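You operate a simulated robot arm through the tools that you are given. There is no shell and no other tool.

You are at the controls of a simulated robot arm. One attempt, no reset.

Task
Level the laser and bring its line to the 8 cm mark.
Fine: switch it on; both displays must read 0.0.

The check looks at the end state, three seconds after you hand in, the way a careful person would. Anything else that was tipped, shoved, dropped, spilled or broken makes it a failure.

Robot
A 6-joint arm with a fingered hand, fixed in place. Base frame: the origin is on the floor under the middle of its stand, x ahead of it, y to its left, z up. Lengths are in mm, angles in rad, forces in N, time in s.
With the tool pointing down near the work surface it reaches from about 240 to 480 mm from the base axis. Its first joint turns from -2.897 to 2.897 rad. Payload 2.3 kg.
Tool frame: the origin (TCP) lies between the finger pads and is the grasp point; the fingertips stand 22 mm ahead of it; z points along the fingers, y is the line along which they close. The gripper opens to 112 mm; its body begins 60 mm behind the TCP. The gripper is a hand of 3 fingers: y runs from the thumb to the fingers, the wrist lies at [0, 0, -218] in the tool frame, and closing takes about 1.5 s.
Orientation is that of the tool frame in the base frame, as a unit quaternion [x, y, z, w]. With the fingers straight down and closing along the base's y, the tool's x points along the base's -x, its y along +y and its z along -z.

Tools
- The arm moves only by the tool nudge_tool. Its arguments are lists of equal length, an entry for each row: "rot": the turn, a rotation vector about the tool's x, y, z in rad, a list of three; "xyz": the shift along the tool's x, y, z in mm, a list of three; "grip": the opening, from 0 (shut) to 1 (fully open). In form: {"rot": [[ax, ay, az], ...], "xyz": [[tx, ty, tz], ...], "grip": [grip, ...]}. A call has 1 to 20 rows; each row is the pose to reach, as a shift and turn from the pose commanded when the call began, along the tool's axes at that moment. Each row takes 0.2 s and may step no farther than 50 mm and 0.15 rad from the row before; otherwise, or with a gripper value out of range, the whole call is refused. A pose out of reach is approached as far as the arm can. The call stops where the force on the tool passes 40 N (or 10 N more than at its start, if that is more) or the arm is blocked; 0.2 s more then pass. Each finger travels about 72 mm/s and halts on what it meets, pressing with about 25 N; the grip force reading is that of the motor and also rises with nothing between the fingers. The clock runs only during rows and for 0.2 s after the last one: add rows that repeat a pose to give the fingers time. It gives the time, the measured TCP pose, the force on the tool (base axes), the opening and the grip force at its end, in the units of the frame above (readings bear some noise), with the torque about the TCP (base axes, N m) and any sound that the robot's microphone picked up, and new pictures: "show" is both (left out), scene, wrist or none.
- Cameras (640 x 400 px; columns grow to the right, rows downward): "scene" is fixed at [219.7, 649.5, 1656.7]; the picture's right is [-0.98, -0.18, 0.00], its down [-0.08, 0.44, -0.89] and it looks along [0.16, -0.88, -0.45] (base axes); focal length 338 px, centre (320, 200). "wrist" rides on the gripper at [66, 3, -80] in the tool frame; the picture's right is [-0.05, 1.00, 0.00], its down [-0.77, -0.04, -0.64] and it looks along [-0.64, -0.03, 0.77] (tool axes); focal length 275 px, centre (320, 200). There is no depth. A picture from a camera that has moved, and an enlarged one, comes with that camera's place and axes in the base frame and with its lens.
- move_column(by): slides the trunk up (or, below 0, down) by that many mm; the arm rides with it, the base frame stays. It gives what a move gives, with no picture.
- hand_shape(shape): the hand has 3 fingers and takes this shape, open, in about a second: jaw (thumb against the fingers, like two jaws); tri (thumb and two fingers); tip (a fingertip pinch); poke (one finger out to press); point (the index stretched); flat (the hand flat); cup (the hand cupped); fist (a fist). The gripper value then closes the fingers along that shape, each until it touches; the sizes above hold for jaw. It gives what a move gives, with no picture.
- zoom(camera, box): a new picture of the part [left, top, right, bottom] of that camera's present view, enlarged. The clock stands still meanwhile.
- finish_job(): hands the job in; it is judged then, once.

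Nothing tells you positions but the pictures and the camera data. Unless the task says otherwise, let go and move clear before handing in.

The tools are called after "Request:" as name(argument=value, ...) on one line, values as JSON. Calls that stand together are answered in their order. nudge_tool: Moves the arm, as the interface text tells. Its arguments: {"type":"object","properties":{"rot":{"type":"array","items":{"type":"array","items":{"type":"number"}}},"xyz":{"type":"array","items":{"type":"array","items":{"type":"number"}}},"grip":{"type":"array","items":{"type":"number"}},"show":{"type":"string","enum":["both","scene","wrist","none"]}},"required":["rot","xyz","grip"]} The other tools are called the same way: move_column (by) moves the trunk up or down; hand_shape (shape) gives the hand a shape; zoom (camera, box) takes an enlarged picture of a part of a camera's view; finish_job () hands the job in.

At the start:

```text
time: 0.0
position: [137.8, -248.2, 1210.7]
orientation: [0.0, 1.0, 0.001, 0.0]
ft_force: [0.1, 0.3, 0.8]
wrist_torque: [-0.03, -0.04, -0.02]
finger_gap: 111.8
gripper_force: 0.0
shape: jaw
trunk travel left (down, up): [-525.0, 65.0]
```

scene: 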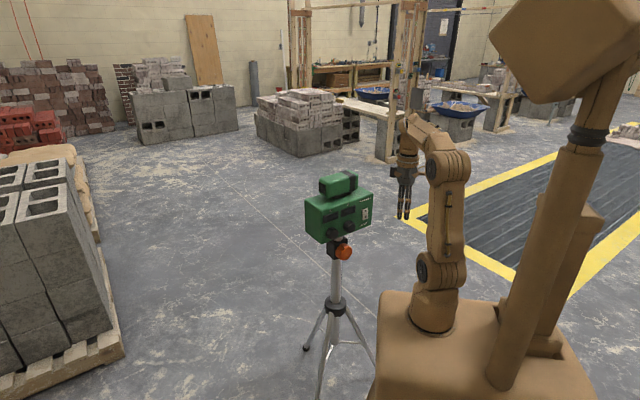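
wrist: 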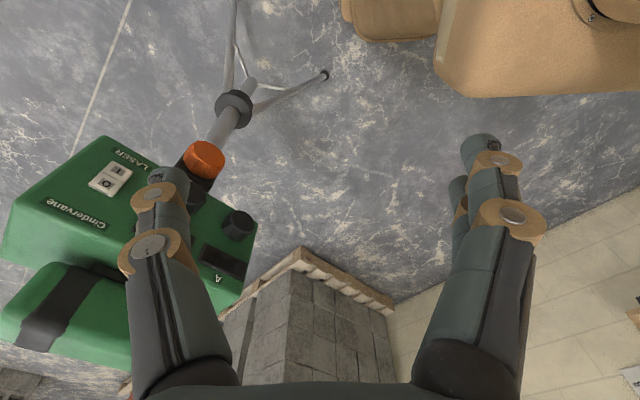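

I see a green laser level on a tripod with an orange clamp knob on its stem, two black knobs and displays on its front, and a rocker switch on its side. I'll zoom in to learn the details before moving.

Request:
zoom(camera="scene", box=[280, 150, 400, 280])

Request:
zoom(camera="wrist", box=[0, 60, 340, 380])

Request:
zoom(camera="scene", box=[0, 0, 320, 200])

Request:
zoom(camera="scene", box=[320, 0, 640, 200])

```text
3.08 times, centred on (340, 215) of scene
camera zoom: at [219.7, 649.5, 1656.7], right [-0.98, -0.18, 0.0], down [-0.08, 0.44, -0.89], along [0.16, -0.88, -0.45], focal length 1040 px, centre (258, 154)
```

zoom: 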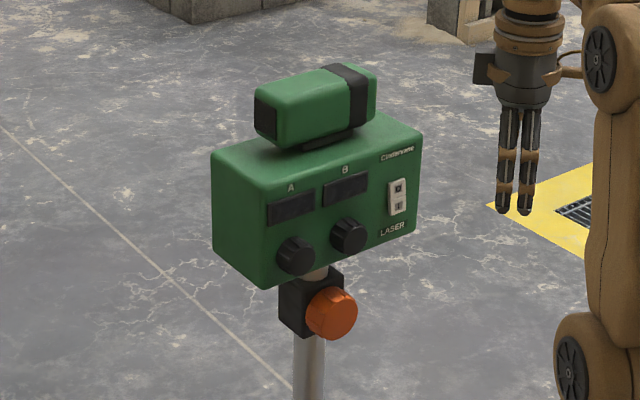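

```text
1.25 times, centred on (170, 220) of wrist
camera zoom: at [72.4, -244.4, 1290.5], right [0.05, 1.0, 0.0], down [0.77, -0.04, 0.64], along [0.64, -0.03, -0.77], focal length 344 px, centre (508, 175)
```

zoom: 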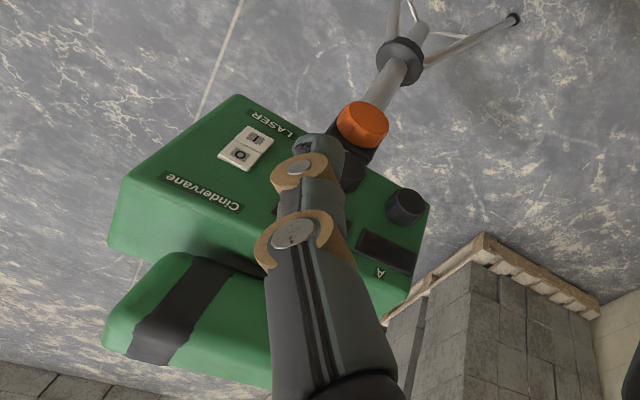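

```text
2.00 times, centred on (160, 100) of scene
camera zoom: at [219.7, 649.5, 1656.7], right [-0.98, -0.18, 0.0], down [-0.08, 0.44, -0.89], along [0.16, -0.88, -0.45], focal length 676 px, centre (640, 400)
```

zoom: 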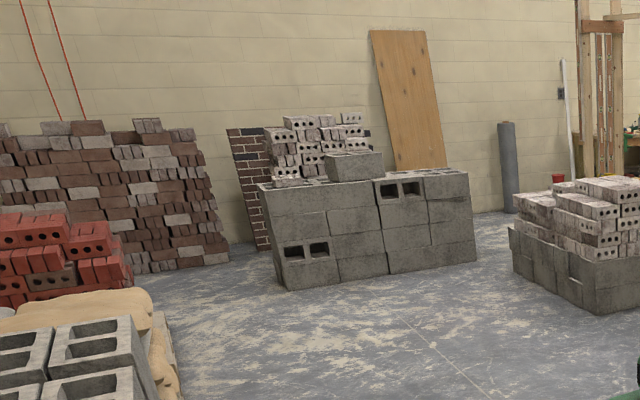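

```text
2.00 times, centred on (480, 100) of scene
camera zoom: at [219.7, 649.5, 1656.7], right [-0.98, -0.18, 0.0], down [-0.08, 0.44, -0.89], along [0.16, -0.88, -0.45], focal length 676 px, centre (0, 400)
```

zoom: 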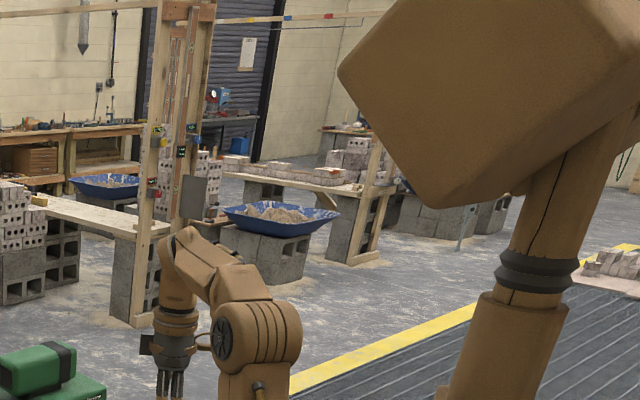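

The laser head seems to face the block stack at the left of the scene view; I'll look for a scale there and closely at the instrument.

Request:
zoom(camera="scene", box=[0, 140, 160, 240])

Request:
zoom(camera="scene", box=[0, 240, 160, 400])

Request:
zoom(camera="scene", box=[280, 220, 400, 400])

Request:
zoom(camera="scene", box=[295, 165, 385, 221])

Request:
zoom(camera="wrist", box=[200, 230, 440, 380])

```text
4.00 times, centred on (80, 190) of scene
camera zoom: at [219.7, 649.5, 1656.7], right [-0.98, -0.18, 0.0], down [-0.08, 0.44, -0.89], along [0.16, -0.88, -0.45], focal length 1352 px, centre (1280, 240)
```

zoom: 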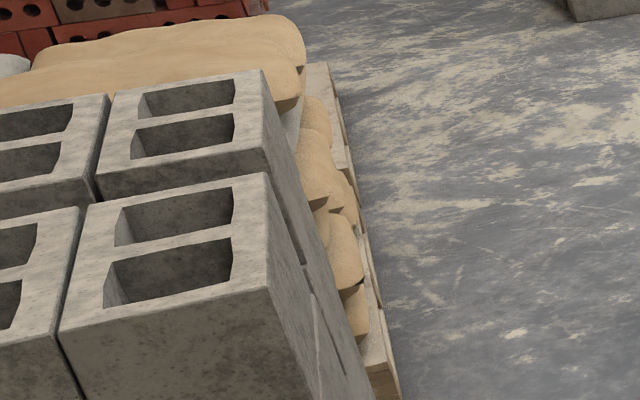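

```text
2.50 times, centred on (80, 320) of scene
camera zoom: at [219.7, 649.5, 1656.7], right [-0.98, -0.18, 0.0], down [-0.08, 0.44, -0.89], along [0.16, -0.88, -0.45], focal length 845 px, centre (920, -100)
```

zoom: 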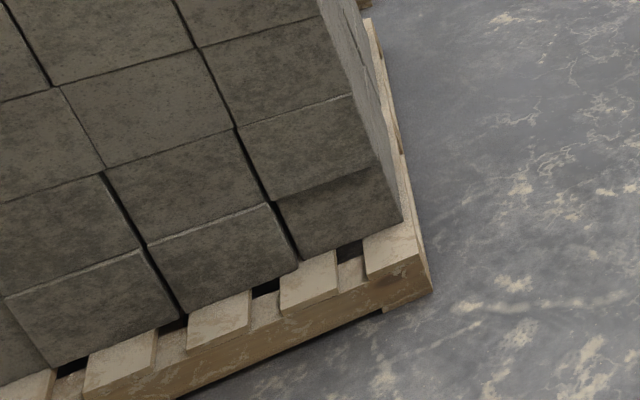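

```text
2.22 times, centred on (340, 310) of scene
camera zoom: at [219.7, 649.5, 1656.7], right [-0.98, -0.18, 0.0], down [-0.08, 0.44, -0.89], along [0.16, -0.88, -0.45], focal length 751 px, centre (276, -44)
```

zoom: 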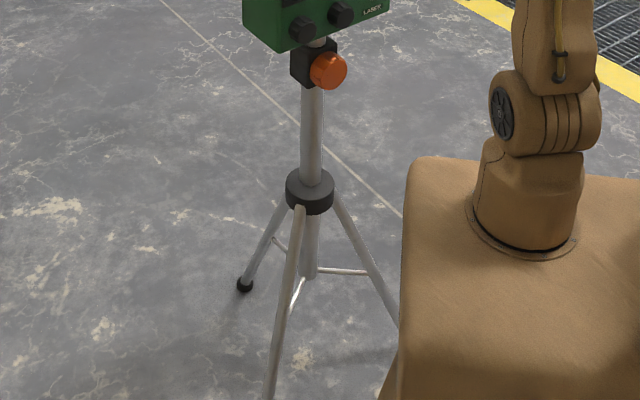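

```text
7.11 times, centred on (340, 193) of scene
camera zoom: at [219.7, 649.5, 1656.7], right [-0.98, -0.18, 0.0], down [-0.08, 0.44, -0.89], along [0.16, -0.88, -0.45], focal length 2404 px, centre (178, 250)
```

zoom: 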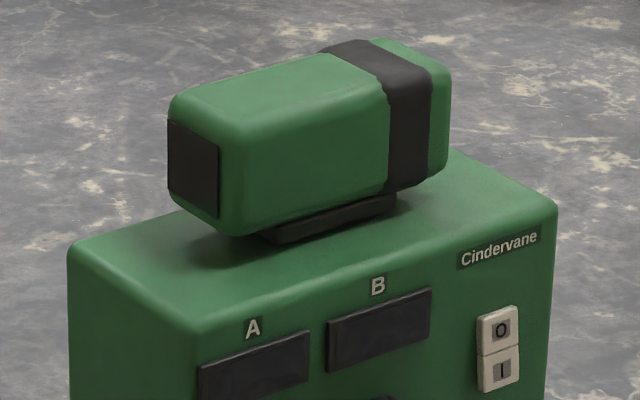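

```text
2.67 times, centred on (320, 305) of wrist
camera zoom: at [72.4, -244.4, 1290.5], right [0.05, 1.0, 0.0], down [0.77, -0.04, 0.64], along [0.64, -0.03, -0.77], focal length 734 px, centre (320, -80)
```

zoom: 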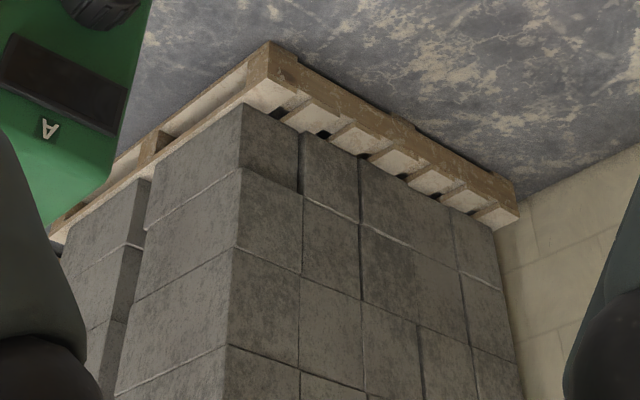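

The instrument's front face sits around x 312, y -452, z 1020, facing the robot, and the laser head points toward +x/+y, outside the scene view. I'll turn the wrist camera that way to search for a scale.

Request:
nudge_tool(rot=[[0, 0, -0.14], [0, 0, -0.28], [0, 0, -0.42]], xyz=[[0, 0, 0], [0, 0, 0], [0, 0, 0]], grip=[1, 1, 1], show="none")

```text
time: 0.8
position: [139.4, -247.3, 1210.3]
orientation: [-0.21, 0.978, 0.0, 0.0]
ft_force: [0.6, -0.4, 0.2]
wrist_torque: [0.01, 0.0, 0.02]
finger_gap: 111.9
gripper_force: 0.0
shape: jaw
trunk travel left (down, up): [-525.0, 65.0]
```

Yawed toward the expected beam direction. Now I pitch the hand up so the camera looks near horizontal.

Request:
nudge_tool(rot=[[0, -0.14, 0], [0, -0.28, 0], [0, -0.42, 0], [0, -0.56, 0], [0, -0.7, 0]], xyz=[[0, 0, 0], [0, 0, 0], [0, 0, 0], [0, 0, 0], [0, 0, 0]], grip=[1, 1, 1, 1, 1], show="both")

```text
time: 2.0
position: [136.5, -247.9, 1210.2]
orientation: [-0.195, 0.918, 0.071, 0.337]
ft_force: [0.5, -0.1, 0.4]
wrist_torque: [0.0, 0.01, 0.03]
finger_gap: 111.9
gripper_force: 0.1
shape: jaw
trunk travel left (down, up): [-525.0, 65.0]
camera wrist: at [43.4, -286.5, 1229.6], right [-0.37, 0.93, 0.03], down [0.18, 0.04, 0.98], along [0.91, 0.37, -0.18], focal length 275 px, centre (320, 200)
```

scene: 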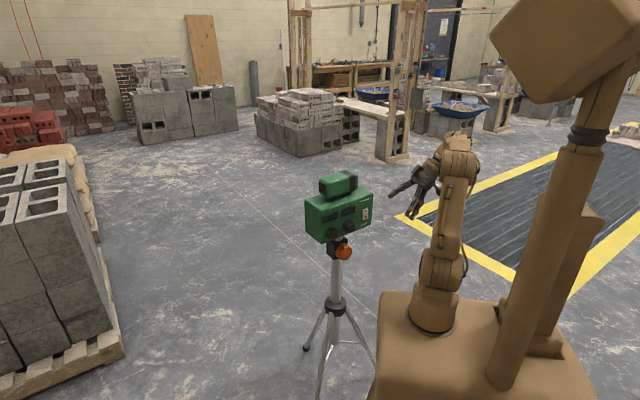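
wrist: 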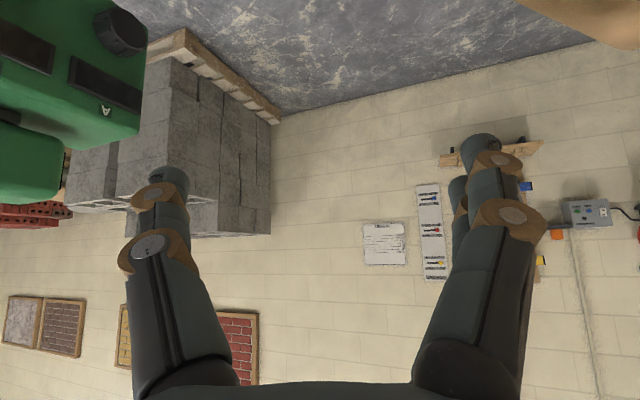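

A wall behind the stack holds several items, including a strip that may be the scale (picture is upside down). Zooming in.

Request:
zoom(camera="wrist", box=[340, 130, 500, 300])

Request:
zoom(camera="wrist", box=[400, 170, 460, 290])

Request:
zoom(camera="wrist", box=[480, 120, 640, 280])

Request:
zoom(camera="wrist", box=[200, 60, 420, 260])

```text
2.35 times, centred on (420, 215) of wrist
camera zoom: at [43.4, -286.5, 1229.6], right [-0.37, 0.93, 0.03], down [0.18, 0.04, 0.98], along [0.91, 0.37, -0.18], focal length 648 px, centre (85, 165)
```

zoom: 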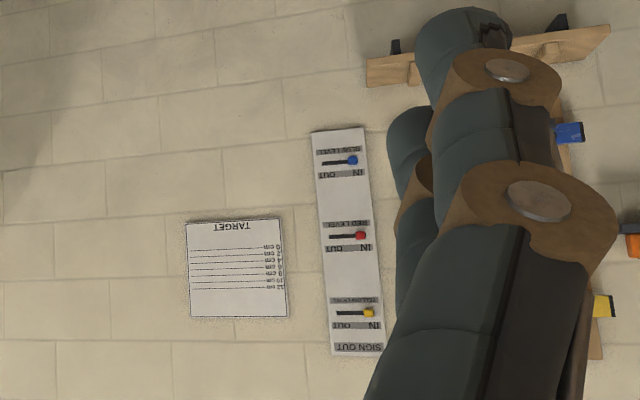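

```text
3.33 times, centred on (430, 230) of wrist
camera zoom: at [43.4, -286.5, 1229.6], right [-0.37, 0.93, 0.03], down [0.18, 0.04, 0.98], along [0.91, 0.37, -0.18], focal length 918 px, centre (-47, 100)
```

zoom: 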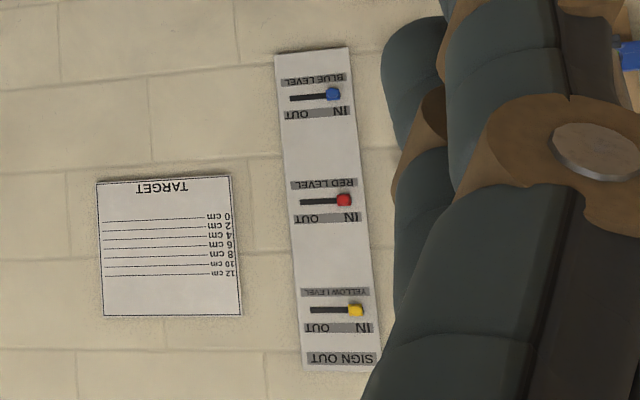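

```text
2.50 times, centred on (560, 200) of wrist
camera zoom: at [43.4, -286.5, 1229.6], right [-0.37, 0.93, 0.03], down [0.18, 0.04, 0.98], along [0.91, 0.37, -0.18], focal length 688 px, centre (-280, 200)
```

zoom: 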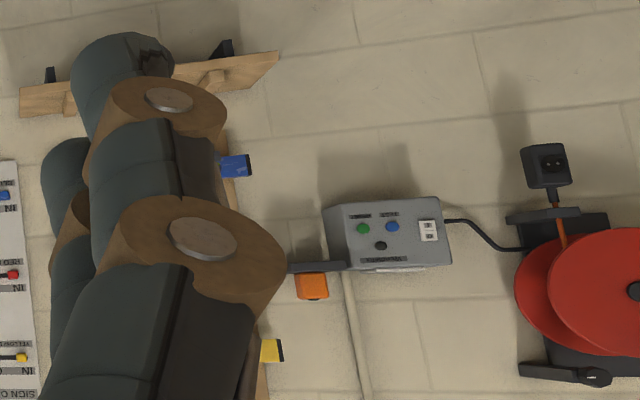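

```text
2.00 times, centred on (310, 160) of wrist
camera zoom: at [43.4, -286.5, 1229.6], right [-0.37, 0.93, 0.03], down [0.18, 0.04, 0.98], along [0.91, 0.37, -0.18], focal length 551 px, centre (340, 280)
```

zoom: 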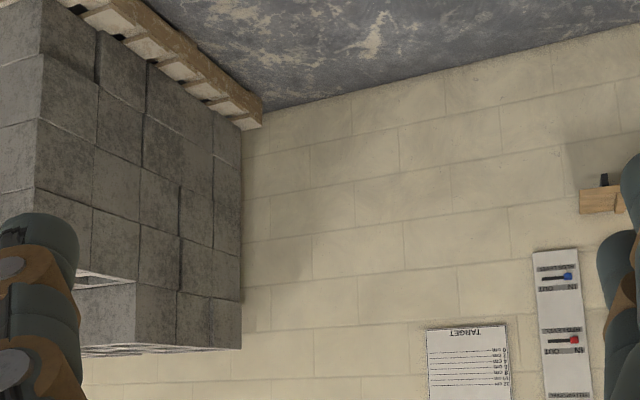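

The wall target is a sheet labelled TARGET with lines at 0–12 cm (0 at the bottom), about level with the laser head. Now I turn the hand so that it points horizontally at the instrument's front face with the camera on top, stopping about 100 mm short.

Request:
nudge_tool(rot=[[0.0523, 0.0795, -0.1124], [0.1046, 0.159, -0.2248], [0.1569, 0.2385, -0.3372], [0.2092, 0.318, -0.4496], [0.2615, 0.3975, -0.562], [0.3138, 0.477, -0.6744], [0.3661, 0.5565, -0.7868], [0.4184, 0.636, -0.8992], [0.4707, 0.7155, -1.0116]], xyz=[[2, -8, 6], [4, -15, 13], [6, -23, 19], [8, -31, 26], [9, -38, 32], [11, -46, 39], [13, -54, 45], [15, -61, 51], [17, -69, 58]], grip=[1, 1, 1, 1, 1, 1, 1, 1, 1], show="both")

```text
time: 4.0
position: [188.8, -300.4, 1153.8]
orientation: [-0.536, 0.759, -0.367, 0.034]
ft_force: [0.0, 0.1, 0.0]
wrist_torque: [-0.03, -0.01, 0.03]
finger_gap: 112.0
gripper_force: 0.0
shape: jaw
trunk travel left (down, up): [-525.0, 65.0]
camera wrist: at [122.7, -313.5, 1233.9], right [-0.77, 0.19, -0.61], down [0.07, 0.97, 0.22], along [0.64, 0.13, -0.76], focal length 275 px, centre (320, 200)
```

scene: 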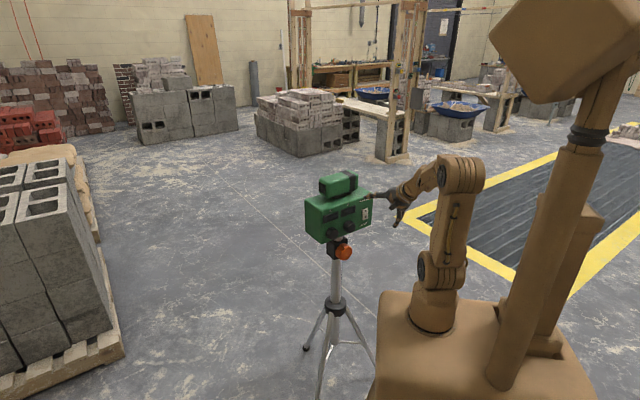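
wrist: 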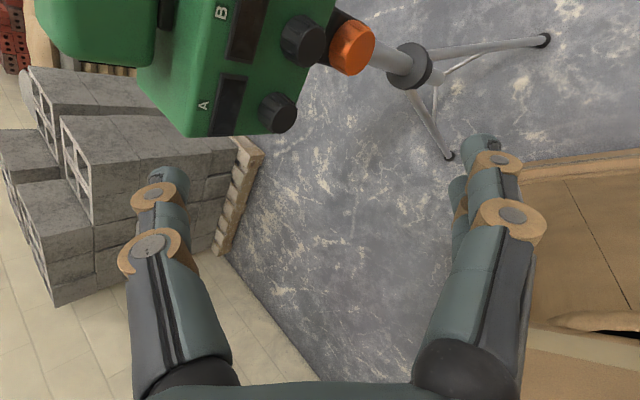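

Halfway and on track. Continuing the turn to horizontal, lowering slightly toward the knob height.

Request:
nudge_tool(rot=[[0.0523, 0.0795, -0.1124], [0.1046, 0.159, -0.2248], [0.1569, 0.2385, -0.3372], [0.2092, 0.318, -0.4496], [0.2615, 0.3975, -0.562], [0.3138, 0.477, -0.6744], [0.3661, 0.5565, -0.7868], [0.4184, 0.636, -0.8992], [0.4707, 0.7155, -1.0116]], xyz=[[-1, 1, 13], [-2, 2, 26], [-2, 3, 39], [-3, 4, 52], [-4, 5, 65], [-5, 6, 79], [-6, 7, 92], [-7, 8, 105], [-7.5, 9, 118]], grip=[1, 1, 1, 1, 1, 1, 1, 1, 1], show="both")

```text
time: 6.0
position: [237.3, -355.1, 1059.1]
orientation: [0.65, -0.278, 0.65, 0.279]
ft_force: [0.1, -0.7, -0.6]
wrist_torque: [-0.02, 0.0, 0.0]
finger_gap: 111.8
gripper_force: 0.1
shape: jaw
out of reach, approached as far as the arm can: row 4, 5, 6
trunk travel left (down, up): [-525.0, 65.0]
camera wrist: at [179.6, -298.7, 1126.5], right [-0.72, -0.69, -0.05], down [-0.41, 0.48, -0.77], along [0.55, -0.54, -0.63], focal length 275 px, centre (320, 200)
```

scene: 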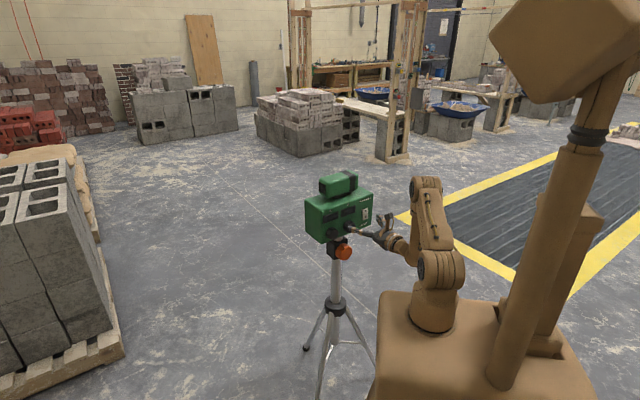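
wrist: 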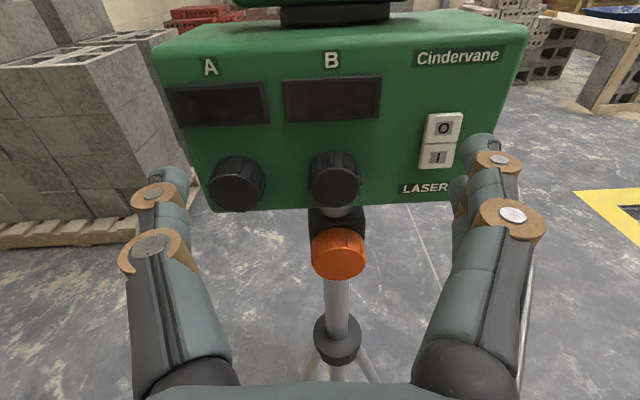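

The hand now faces the instrument squarely with a good camera view. Zooming in on the panel, rocker and orange knob.

Request:
zoom(camera="wrist", box=[150, 0, 550, 220])

Request:
zoom(camera="wrist", box=[390, 90, 510, 210])

Request:
zoom(camera="wrist", box=[280, 180, 400, 400])

Request:
zoom(camera="scene", box=[295, 165, 415, 265])

```text
1.60 times, centred on (350, 110) of wrist
camera zoom: at [179.6, -298.7, 1126.5], right [-0.72, -0.69, -0.05], down [-0.41, 0.48, -0.77], along [0.55, -0.54, -0.63], focal length 440 px, centre (272, 344)
```

zoom: 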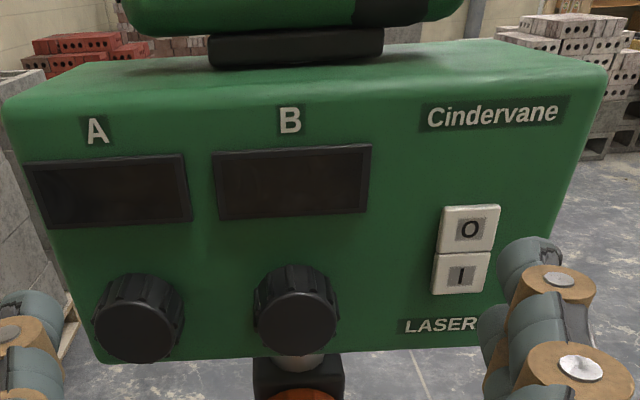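

```text
3.33 times, centred on (450, 150) of wrist
camera zoom: at [179.6, -298.7, 1126.5], right [-0.72, -0.69, -0.05], down [-0.41, 0.48, -0.77], along [0.55, -0.54, -0.63], focal length 918 px, centre (-113, 367)
```

zoom: 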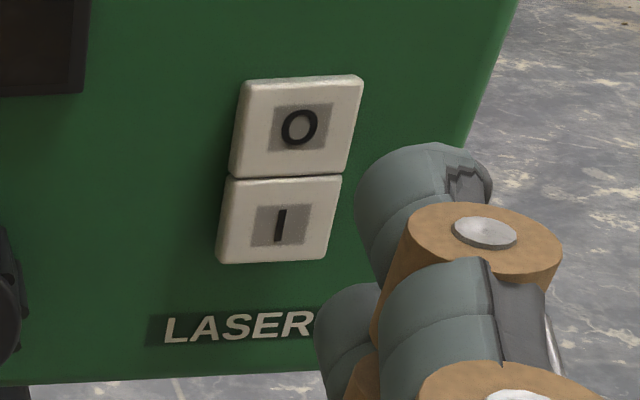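

```text
1.82 times, centred on (340, 290) of wrist
camera zoom: at [179.6, -298.7, 1126.5], right [-0.72, -0.69, -0.05], down [-0.41, 0.48, -0.77], along [0.55, -0.54, -0.63], focal length 500 px, centre (284, 36)
```

zoom: 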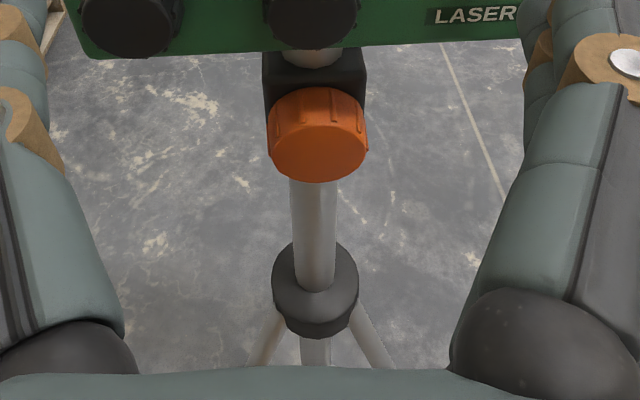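

```text
4.00 times, centred on (355, 215) of scene
camera zoom: at [219.7, 649.5, 1656.7], right [-0.98, -0.18, 0.0], down [-0.08, 0.44, -0.89], along [0.16, -0.88, -0.45], focal length 1352 px, centre (180, 140)
```

zoom: 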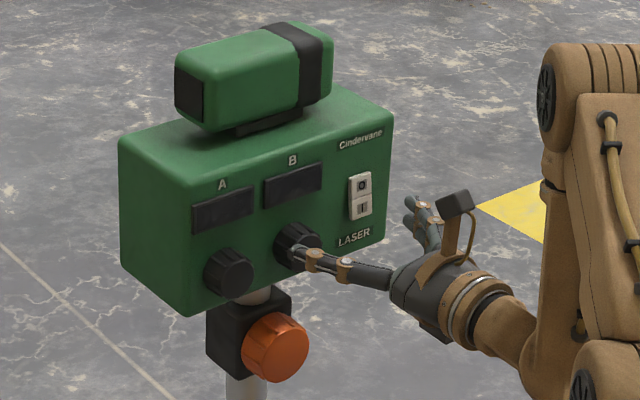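

Controls: O and I buttons, knob A and knob B, and an orange height knob on the stem. I'll set the hand to the poke shape and look at where the poking fingertip is.

Request:
hand_shape(shape="poke")

Request:
zoom(camera="wrist", box=[0, 0, 640, 400])

Request:
zoom(camera="scene", box=[325, 185, 425, 265])

```text
time: 6.9
position: [236.7, -354.7, 1060.6]
orientation: [0.65, -0.279, 0.65, 0.278]
ft_force: [-0.5, 0.2, 0.7]
wrist_torque: [0.0, 0.01, 0.0]
finger_gap: 0.0
gripper_force: 0.2
shape: poke
trunk travel left (down, up): [-525.0, 65.0]
```

```text
1.00 times, centred on (320, 200) of wrist (not enlarged: the box is as wide or as high as the picture)
camera zoom: at [179.7, -298.5, 1127.1], right [-0.72, -0.69, -0.05], down [-0.41, 0.49, -0.77], along [0.55, -0.54, -0.63], focal length 275 px, centre (320, 200)
```

zoom: 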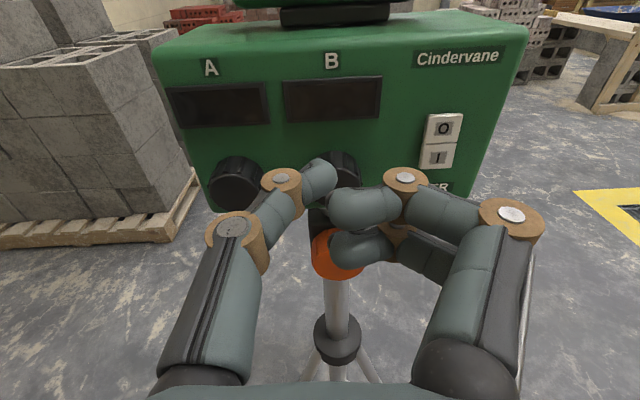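

```text
5.00 times, centred on (375, 225) of scene
camera zoom: at [219.7, 649.5, 1656.7], right [-0.98, -0.18, 0.0], down [-0.08, 0.44, -0.89], along [0.16, -0.88, -0.45], focal length 1690 px, centre (45, 75)
```

zoom: 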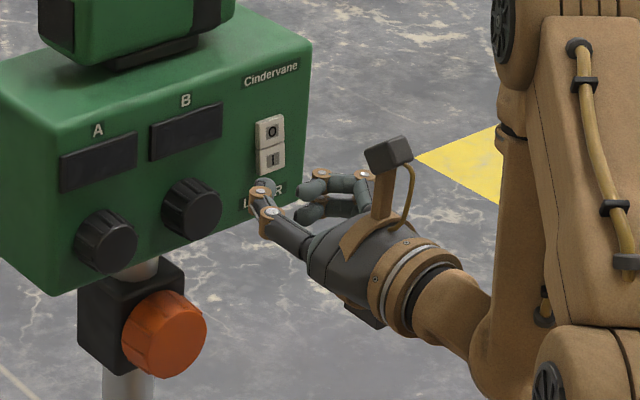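

In poke the thumb reaches out, slightly ahead of the curled fingers. I'll compare with the "point" shape.

Request:
hand_shape(shape="point")

Request:
zoom(camera="wrist", box=[0, 0, 640, 400])

Request:
zoom(camera="scene", box=[325, 185, 425, 265])

```text
time: 7.8
position: [236.4, -354.9, 1059.7]
orientation: [0.65, -0.279, 0.65, 0.279]
ft_force: [-0.2, 0.1, -0.7]
wrist_torque: [0.01, -0.01, 0.02]
finger_gap: 0.0
gripper_force: 0.2
shape: point
trunk travel left (down, up): [-525.0, 65.0]
```

```text
1.00 times, centred on (320, 200) of wrist (not enlarged: the box is as wide or as high as the picture)
camera zoom: at [179.7, -298.5, 1127.1], right [-0.72, -0.69, -0.05], down [-0.41, 0.49, -0.77], along [0.55, -0.54, -0.63], focal length 275 px, centre (320, 200)
```

zoom: 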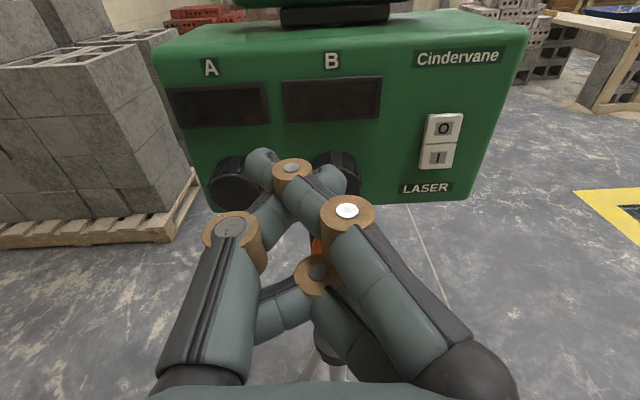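

```text
5.00 times, centred on (375, 225) of scene
camera zoom: at [219.7, 649.5, 1656.7], right [-0.98, -0.18, 0.0], down [-0.08, 0.44, -0.89], along [0.16, -0.88, -0.45], focal length 1690 px, centre (45, 75)
```

zoom: 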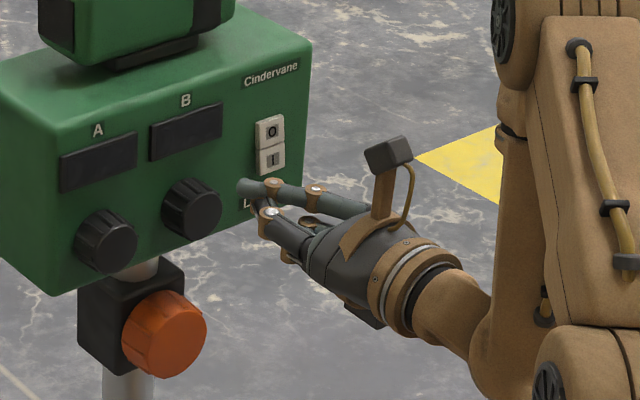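

The poke shape (thumb forward, about 30 mm ahead of TCP) suits pressing. I'll switch back to it and shift sideways to line up with the "I" button, still clear of the panel.

Request:
hand_shape(shape="poke")

Request:
nudge_tool(rot=[[0, 0, 0], [0, 0, 0], [0, 0, 0]], xyz=[[-17, 30, 0], [-34, 60, 0], [-50, 89, 20]], grip=[1, 1, 1], show="both")

Request:
zoom(camera="scene", box=[325, 185, 425, 265])

Request:
zoom(camera="wrist", box=[240, 80, 480, 230])

```text
time: 8.7
position: [236.8, -354.8, 1059.7]
orientation: [0.65, -0.28, 0.649, 0.279]
ft_force: [0.1, -0.1, -0.1]
wrist_torque: [-0.01, 0.0, -0.01]
finger_gap: 0.0
gripper_force: 0.0
shape: poke
trunk travel left (down, up): [-525.0, 65.0]
```

```text
time: 9.5
position: [183.9, -427.8, 1010.9]
orientation: [0.649, -0.279, 0.65, 0.279]
ft_force: [0.8, -0.5, 0.3]
wrist_torque: [0.02, 0.0, 0.0]
finger_gap: 0.3
gripper_force: 0.1
shape: poke
trunk travel left (down, up): [-525.0, 65.0]
camera wrist: at [127.4, -373.5, 1077.9], right [-0.72, -0.69, -0.05], down [-0.41, 0.49, -0.77], along [0.55, -0.54, -0.64], focal length 275 px, centre (320, 200)
```

scene: 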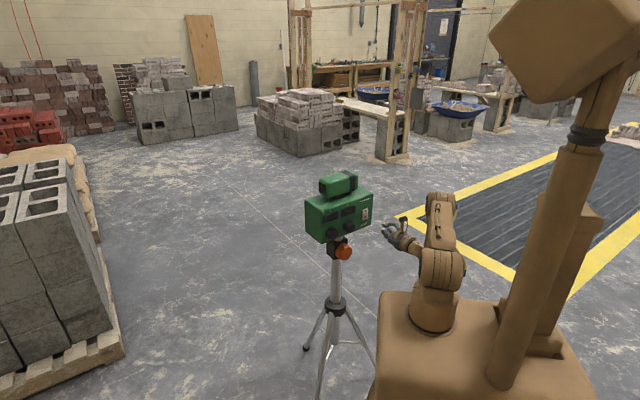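
wrist: 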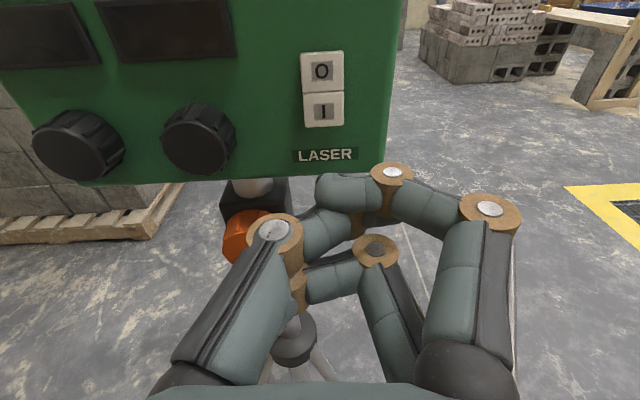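

```text
5.00 times, centred on (375, 225) of scene
camera zoom: at [219.7, 649.5, 1656.7], right [-0.98, -0.18, 0.0], down [-0.08, 0.44, -0.89], along [0.16, -0.88, -0.45], focal length 1690 px, centre (45, 75)
```

zoom: 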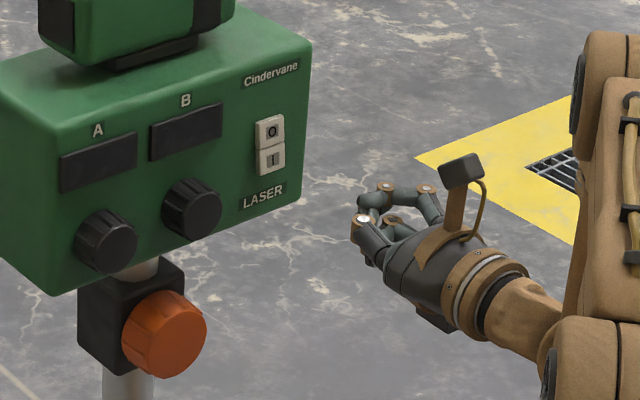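

```text
2.67 times, centred on (360, 155) of wrist
camera zoom: at [127.4, -373.5, 1077.9], right [-0.72, -0.69, -0.05], down [-0.41, 0.49, -0.77], along [0.55, -0.54, -0.64], focal length 734 px, centre (213, 320)
```

zoom: 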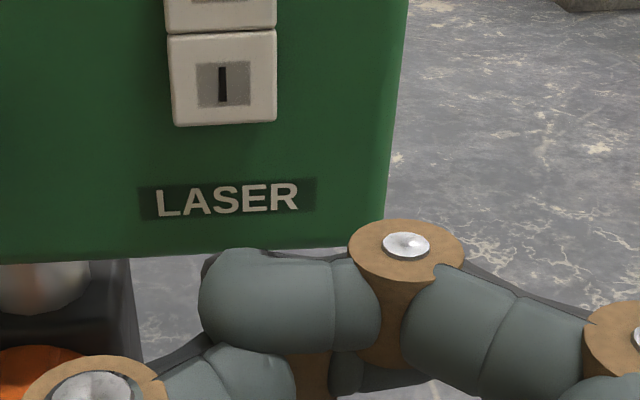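

The thumb looks more folded now than before; I'll see how the grip value acts on the poke shape.

Request:
nudge_tool(rot=[[0, 0, 0], [0, 0, 0], [0, 0, 0], [0, 0, 0], [0, 0, 0]], xyz=[[0, 0, 0], [0, 0, 0], [0, 0, 0], [0, 0, 0], [0, 0, 0]], grip=[1, 1, 1, 1, 1], show="wrist")

Request:
nudge_tool(rot=[[0, 0, 0], [0, 0, 0], [0, 0, 0], [0, 0, 0], [0, 0, 0], [0, 0, 0], [0, 0, 0]], xyz=[[0, 0, 0], [0, 0, 0], [0, 0, 0], [0, 0, 0], [0, 0, 0], [0, 0, 0], [0, 0, 0]], grip=[0, 0, 0, 0, 0, 0, 0], show="wrist")

```text
time: 10.7
position: [185.1, -429.7, 1011.2]
orientation: [0.649, -0.278, 0.65, 0.28]
ft_force: [0.2, -0.6, -0.4]
wrist_torque: [-0.01, 0.0, 0.0]
finger_gap: 0.0
gripper_force: 0.1
shape: poke
trunk travel left (down, up): [-525.0, 65.0]
camera wrist: at [127.7, -372.6, 1078.4], right [-0.72, -0.69, -0.05], down [-0.41, 0.48, -0.77], along [0.55, -0.54, -0.63], focal length 275 px, centre (320, 200)
```

wrist: 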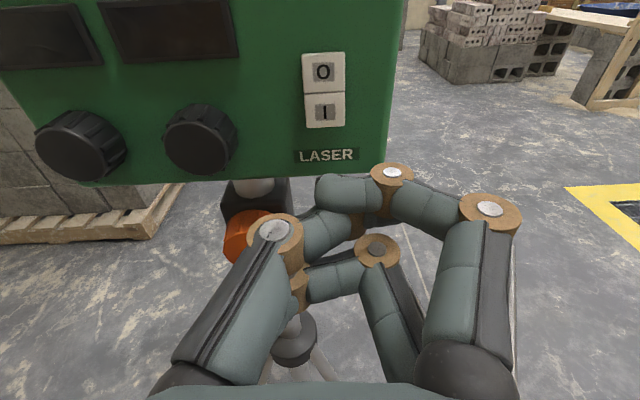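

```text
time: 12.3
position: [185.1, -427.0, 1012.0]
orientation: [0.649, -0.279, 0.65, 0.279]
ft_force: [0.3, -0.7, 0.1]
wrist_torque: [-0.02, 0.0, -0.01]
finger_gap: 0.2
gripper_force: 25.5
shape: jaw
trunk travel left (down, up): [-525.0, 65.0]
camera wrist: at [127.7, -372.6, 1078.4], right [-0.72, -0.69, -0.05], down [-0.41, 0.48, -0.77], along [0.55, -0.54, -0.63], focal length 275 px, centre (320, 200)
```

wrist: 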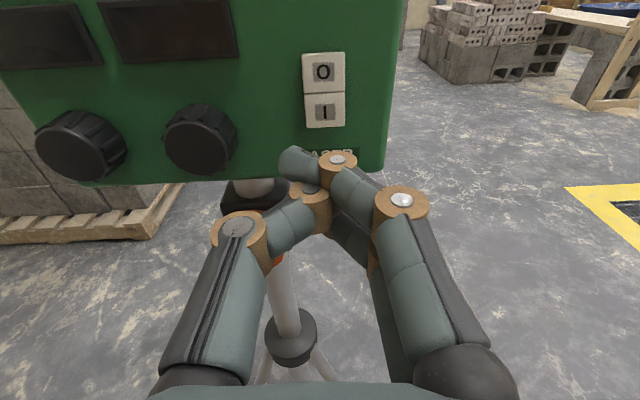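

Closing returned the hand to jaw. I'll open to jaw, then set poke cleanly and check the shape again.

Request:
hand_shape(shape="jaw")

Request:
hand_shape(shape="poke")

Request:
zoom(camera="wrist", box=[0, 0, 640, 400])

Request:
zoom(camera="scene", box=[325, 185, 425, 265])

```text
time: 13.2
position: [185.4, -429.0, 1011.1]
orientation: [0.649, -0.278, 0.65, 0.28]
ft_force: [-0.2, 0.7, 0.1]
wrist_torque: [-0.06, 0.0, 0.0]
finger_gap: 111.9
gripper_force: 0.1
shape: jaw
trunk travel left (down, up): [-525.0, 65.0]
```

```text
time: 14.1
position: [184.5, -429.3, 1010.8]
orientation: [0.65, -0.277, 0.65, 0.279]
ft_force: [-0.6, -0.1, 0.1]
wrist_torque: [0.0, -0.01, 0.02]
finger_gap: 0.0
gripper_force: 0.1
shape: poke
trunk travel left (down, up): [-525.0, 65.0]
```

```text
1.00 times, centred on (320, 200) of wrist (not enlarged: the box is as wide or as high as the picture)
camera zoom: at [127.7, -372.6, 1078.4], right [-0.72, -0.69, -0.05], down [-0.41, 0.48, -0.77], along [0.55, -0.54, -0.63], focal length 275 px, centre (320, 200)
```

zoom: 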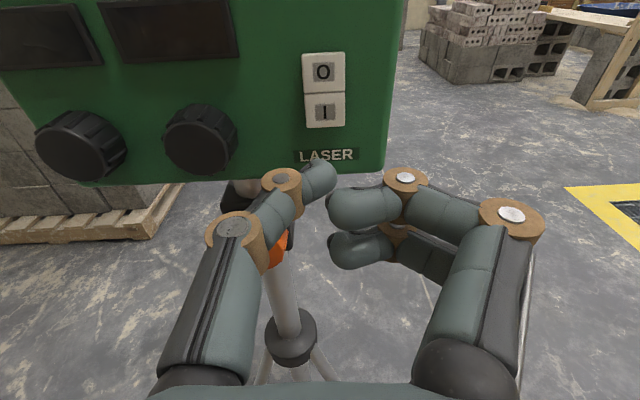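

```text
5.00 times, centred on (375, 225) of scene
camera zoom: at [219.7, 649.5, 1656.7], right [-0.98, -0.18, 0.0], down [-0.08, 0.44, -0.89], along [0.16, -0.88, -0.45], focal length 1690 px, centre (45, 75)
```

zoom: 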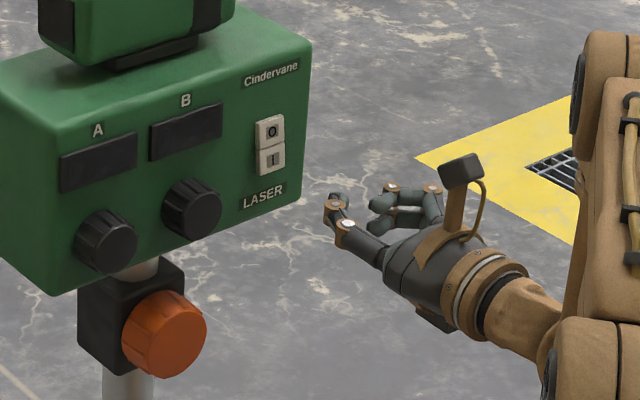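

The thumb is out properly now. I'll advance part way with grip 1 and check that the thumb stays out.

Request:
nudge_tool(rot=[[0, 0, 0], [0, 0, 0]], xyz=[[0, 0, 15], [0, 0, 30]], grip=[1, 1], show="wrist")

Request:
zoom(camera="wrist", box=[240, 50, 440, 220])

Request:
zoom(camera="scene", box=[325, 185, 425, 265])

```text
time: 14.7
position: [206.6, -450.9, 1011.7]
orientation: [0.649, -0.278, 0.65, 0.279]
ft_force: [0.2, 0.0, 0.0]
wrist_torque: [-0.04, -0.04, 0.0]
finger_gap: 0.1
gripper_force: 0.1
shape: poke
trunk travel left (down, up): [-525.0, 65.0]
camera wrist: at [148.9, -395.5, 1078.5], right [-0.72, -0.69, -0.05], down [-0.41, 0.48, -0.77], along [0.55, -0.54, -0.63], focal length 275 px, centre (320, 200)
```

wrist: 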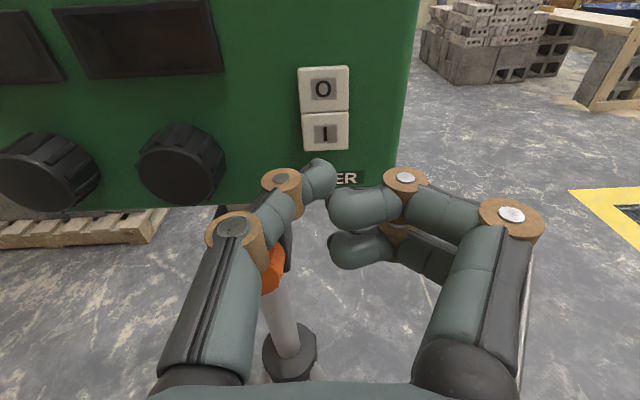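

```text
2.35 times, centred on (340, 135) of wrist
camera zoom: at [148.9, -395.5, 1078.5], right [-0.72, -0.69, -0.05], down [-0.41, 0.48, -0.77], along [0.55, -0.54, -0.63], focal length 648 px, centre (273, 353)
```

zoom: 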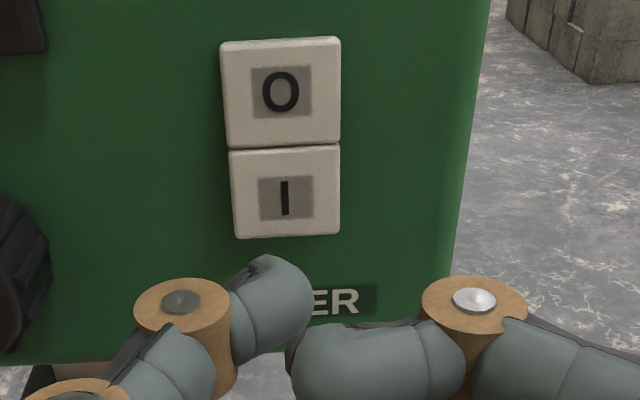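

```text
5.00 times, centred on (375, 225) of scene
camera zoom: at [219.7, 649.5, 1656.7], right [-0.98, -0.18, 0.0], down [-0.08, 0.44, -0.89], along [0.16, -0.88, -0.45], focal length 1690 px, centre (45, 75)
```

zoom: 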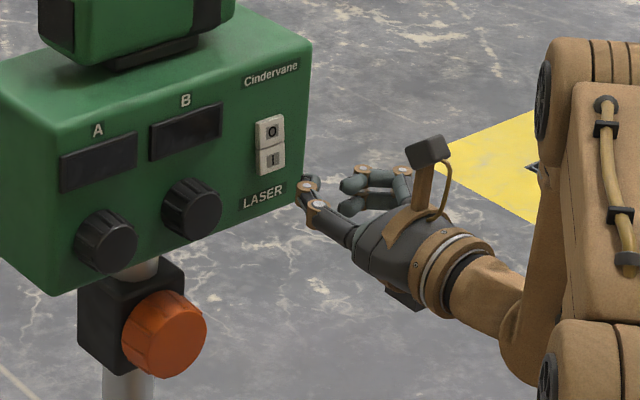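

Thumb stays out. Button "I" should be about 45 mm ahead of the tip and a few mm low; I'll correct by a few mm and advance near contact.

Request:
nudge_tool(rot=[[0, 0, 0], [0, 0, 0], [0, 0, 0]], xyz=[[-5, 2, 12], [-5, 2, 24], [-5, 2, 34]], grip=[1, 1, 1], show="wrist")

Request:
zoom(camera="wrist", box=[240, 50, 440, 220])

Request:
zoom(camera="scene", box=[325, 185, 425, 265])

```text
time: 15.5
position: [228.8, -478.4, 1006.1]
orientation: [0.65, -0.278, 0.65, 0.278]
ft_force: [0.3, 0.6, 0.1]
wrist_torque: [-0.01, 0.01, 0.0]
finger_gap: 0.0
gripper_force: 0.1
shape: poke
trunk travel left (down, up): [-525.0, 65.0]
camera wrist: at [171.2, -421.1, 1072.3], right [-0.72, -0.69, -0.05], down [-0.41, 0.49, -0.77], along [0.55, -0.54, -0.63], focal length 275 px, centre (320, 200)
```

wrist: 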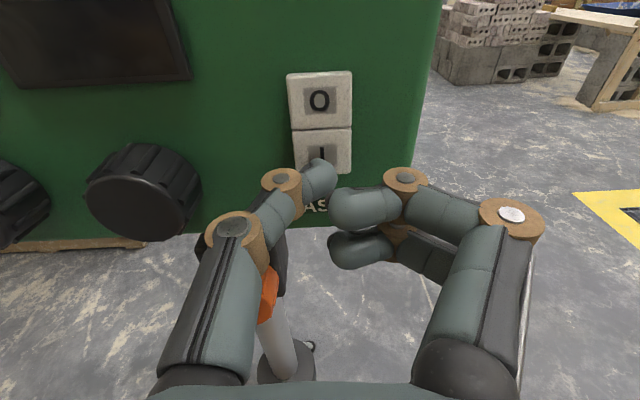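

```text
2.35 times, centred on (340, 135) of wrist
camera zoom: at [171.2, -421.1, 1072.3], right [-0.72, -0.69, -0.05], down [-0.41, 0.49, -0.77], along [0.55, -0.54, -0.63], focal length 648 px, centre (273, 353)
```

zoom: 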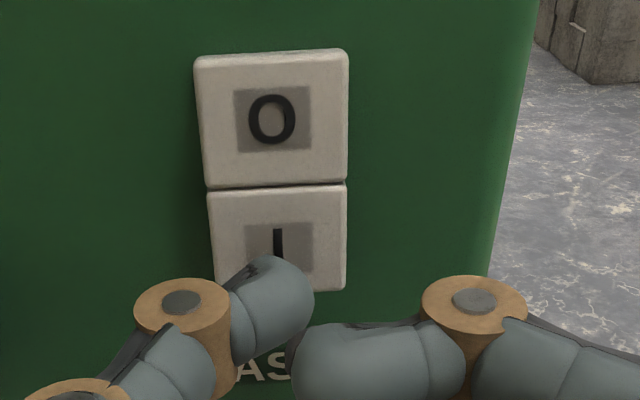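

```text
5.00 times, centred on (375, 225) of scene
camera zoom: at [219.7, 649.5, 1656.7], right [-0.98, -0.18, 0.0], down [-0.08, 0.44, -0.89], along [0.16, -0.88, -0.45], focal length 1690 px, centre (45, 75)
```

zoom: 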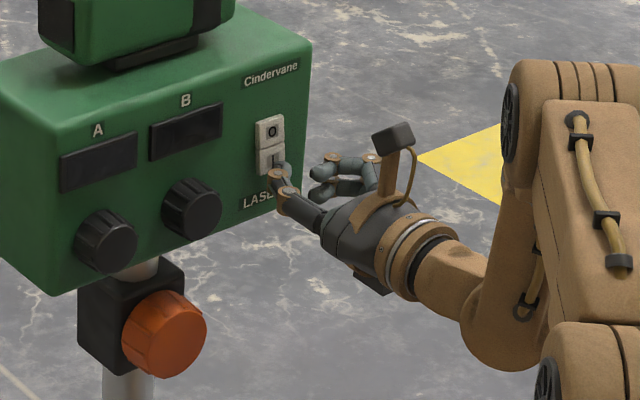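

Nearly touching. Advancing in small steps while watching force and sound.

Request:
nudge_tool(rot=[[0, 0, 0], [0, 0, 0], [0, 0, 0], [0, 0, 0]], xyz=[[0, 0, 2], [0, 0, 4], [0, 0, 6], [0, 0, 8]], grip=[1, 1, 1, 1], show="wrist")

```text
time: 16.5
position: [233.2, -482.6, 1006.0]
orientation: [0.65, -0.278, 0.65, 0.279]
ft_force: [-2.7, 5.1, -2.2]
wrist_torque: [-0.04, -0.04, -0.01]
finger_gap: 0.3
gripper_force: 0.0
shape: poke
trunk travel left (down, up): [-525.0, 65.0]
camera wrist: at [176.4, -426.1, 1072.6], right [-0.72, -0.69, -0.05], down [-0.41, 0.48, -0.77], along [0.55, -0.54, -0.63], focal length 275 px, centre (320, 200)
```

wrist: 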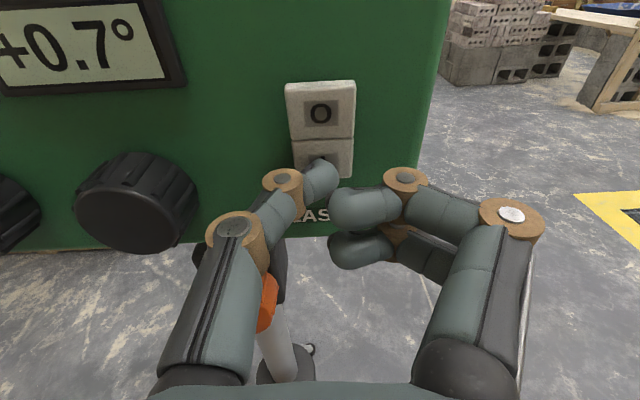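

The laser is on; display B reads +0.7°. I back straight off and look at both displays.

Request:
nudge_tool(rot=[[0, 0, 0], [0, 0, 0], [0, 0, 0], [0, 0, 0]], xyz=[[0, 0, -15], [0, 0, -40], [10, -30, -80], [30, -70, -90]], grip=[1, 1, 1, 1], show="both")

Request:
zoom(camera="scene", box=[295, 165, 395, 245])

Request:
zoom(camera="wrist", box=[100, 20, 500, 250])

```text
refused: row 3 steps farther than a row can; nothing moved
```

```text
5.00 times, centred on (345, 205) of scene
camera zoom: at [219.7, 649.5, 1656.7], right [-0.98, -0.18, 0.0], down [-0.08, 0.44, -0.89], along [0.16, -0.88, -0.45], focal length 1690 px, centre (195, 175)
```

zoom: 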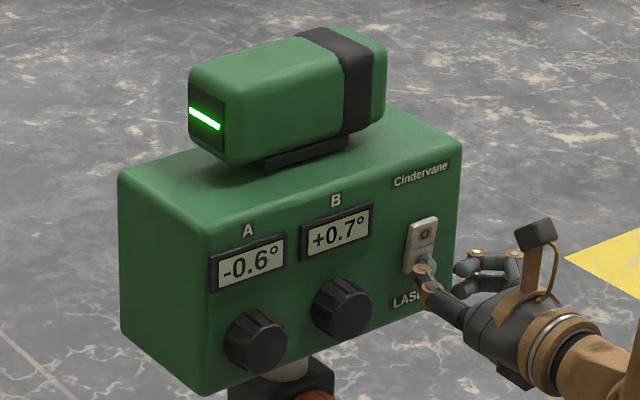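

```text
1.60 times, centred on (300, 135) of wrist
camera zoom: at [176.4, -426.1, 1072.6], right [-0.72, -0.69, -0.05], down [-0.41, 0.48, -0.77], along [0.55, -0.54, -0.63], focal length 440 px, centre (352, 304)
```

zoom: 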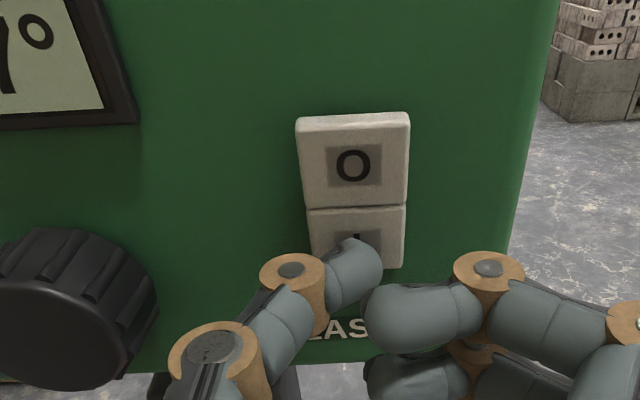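

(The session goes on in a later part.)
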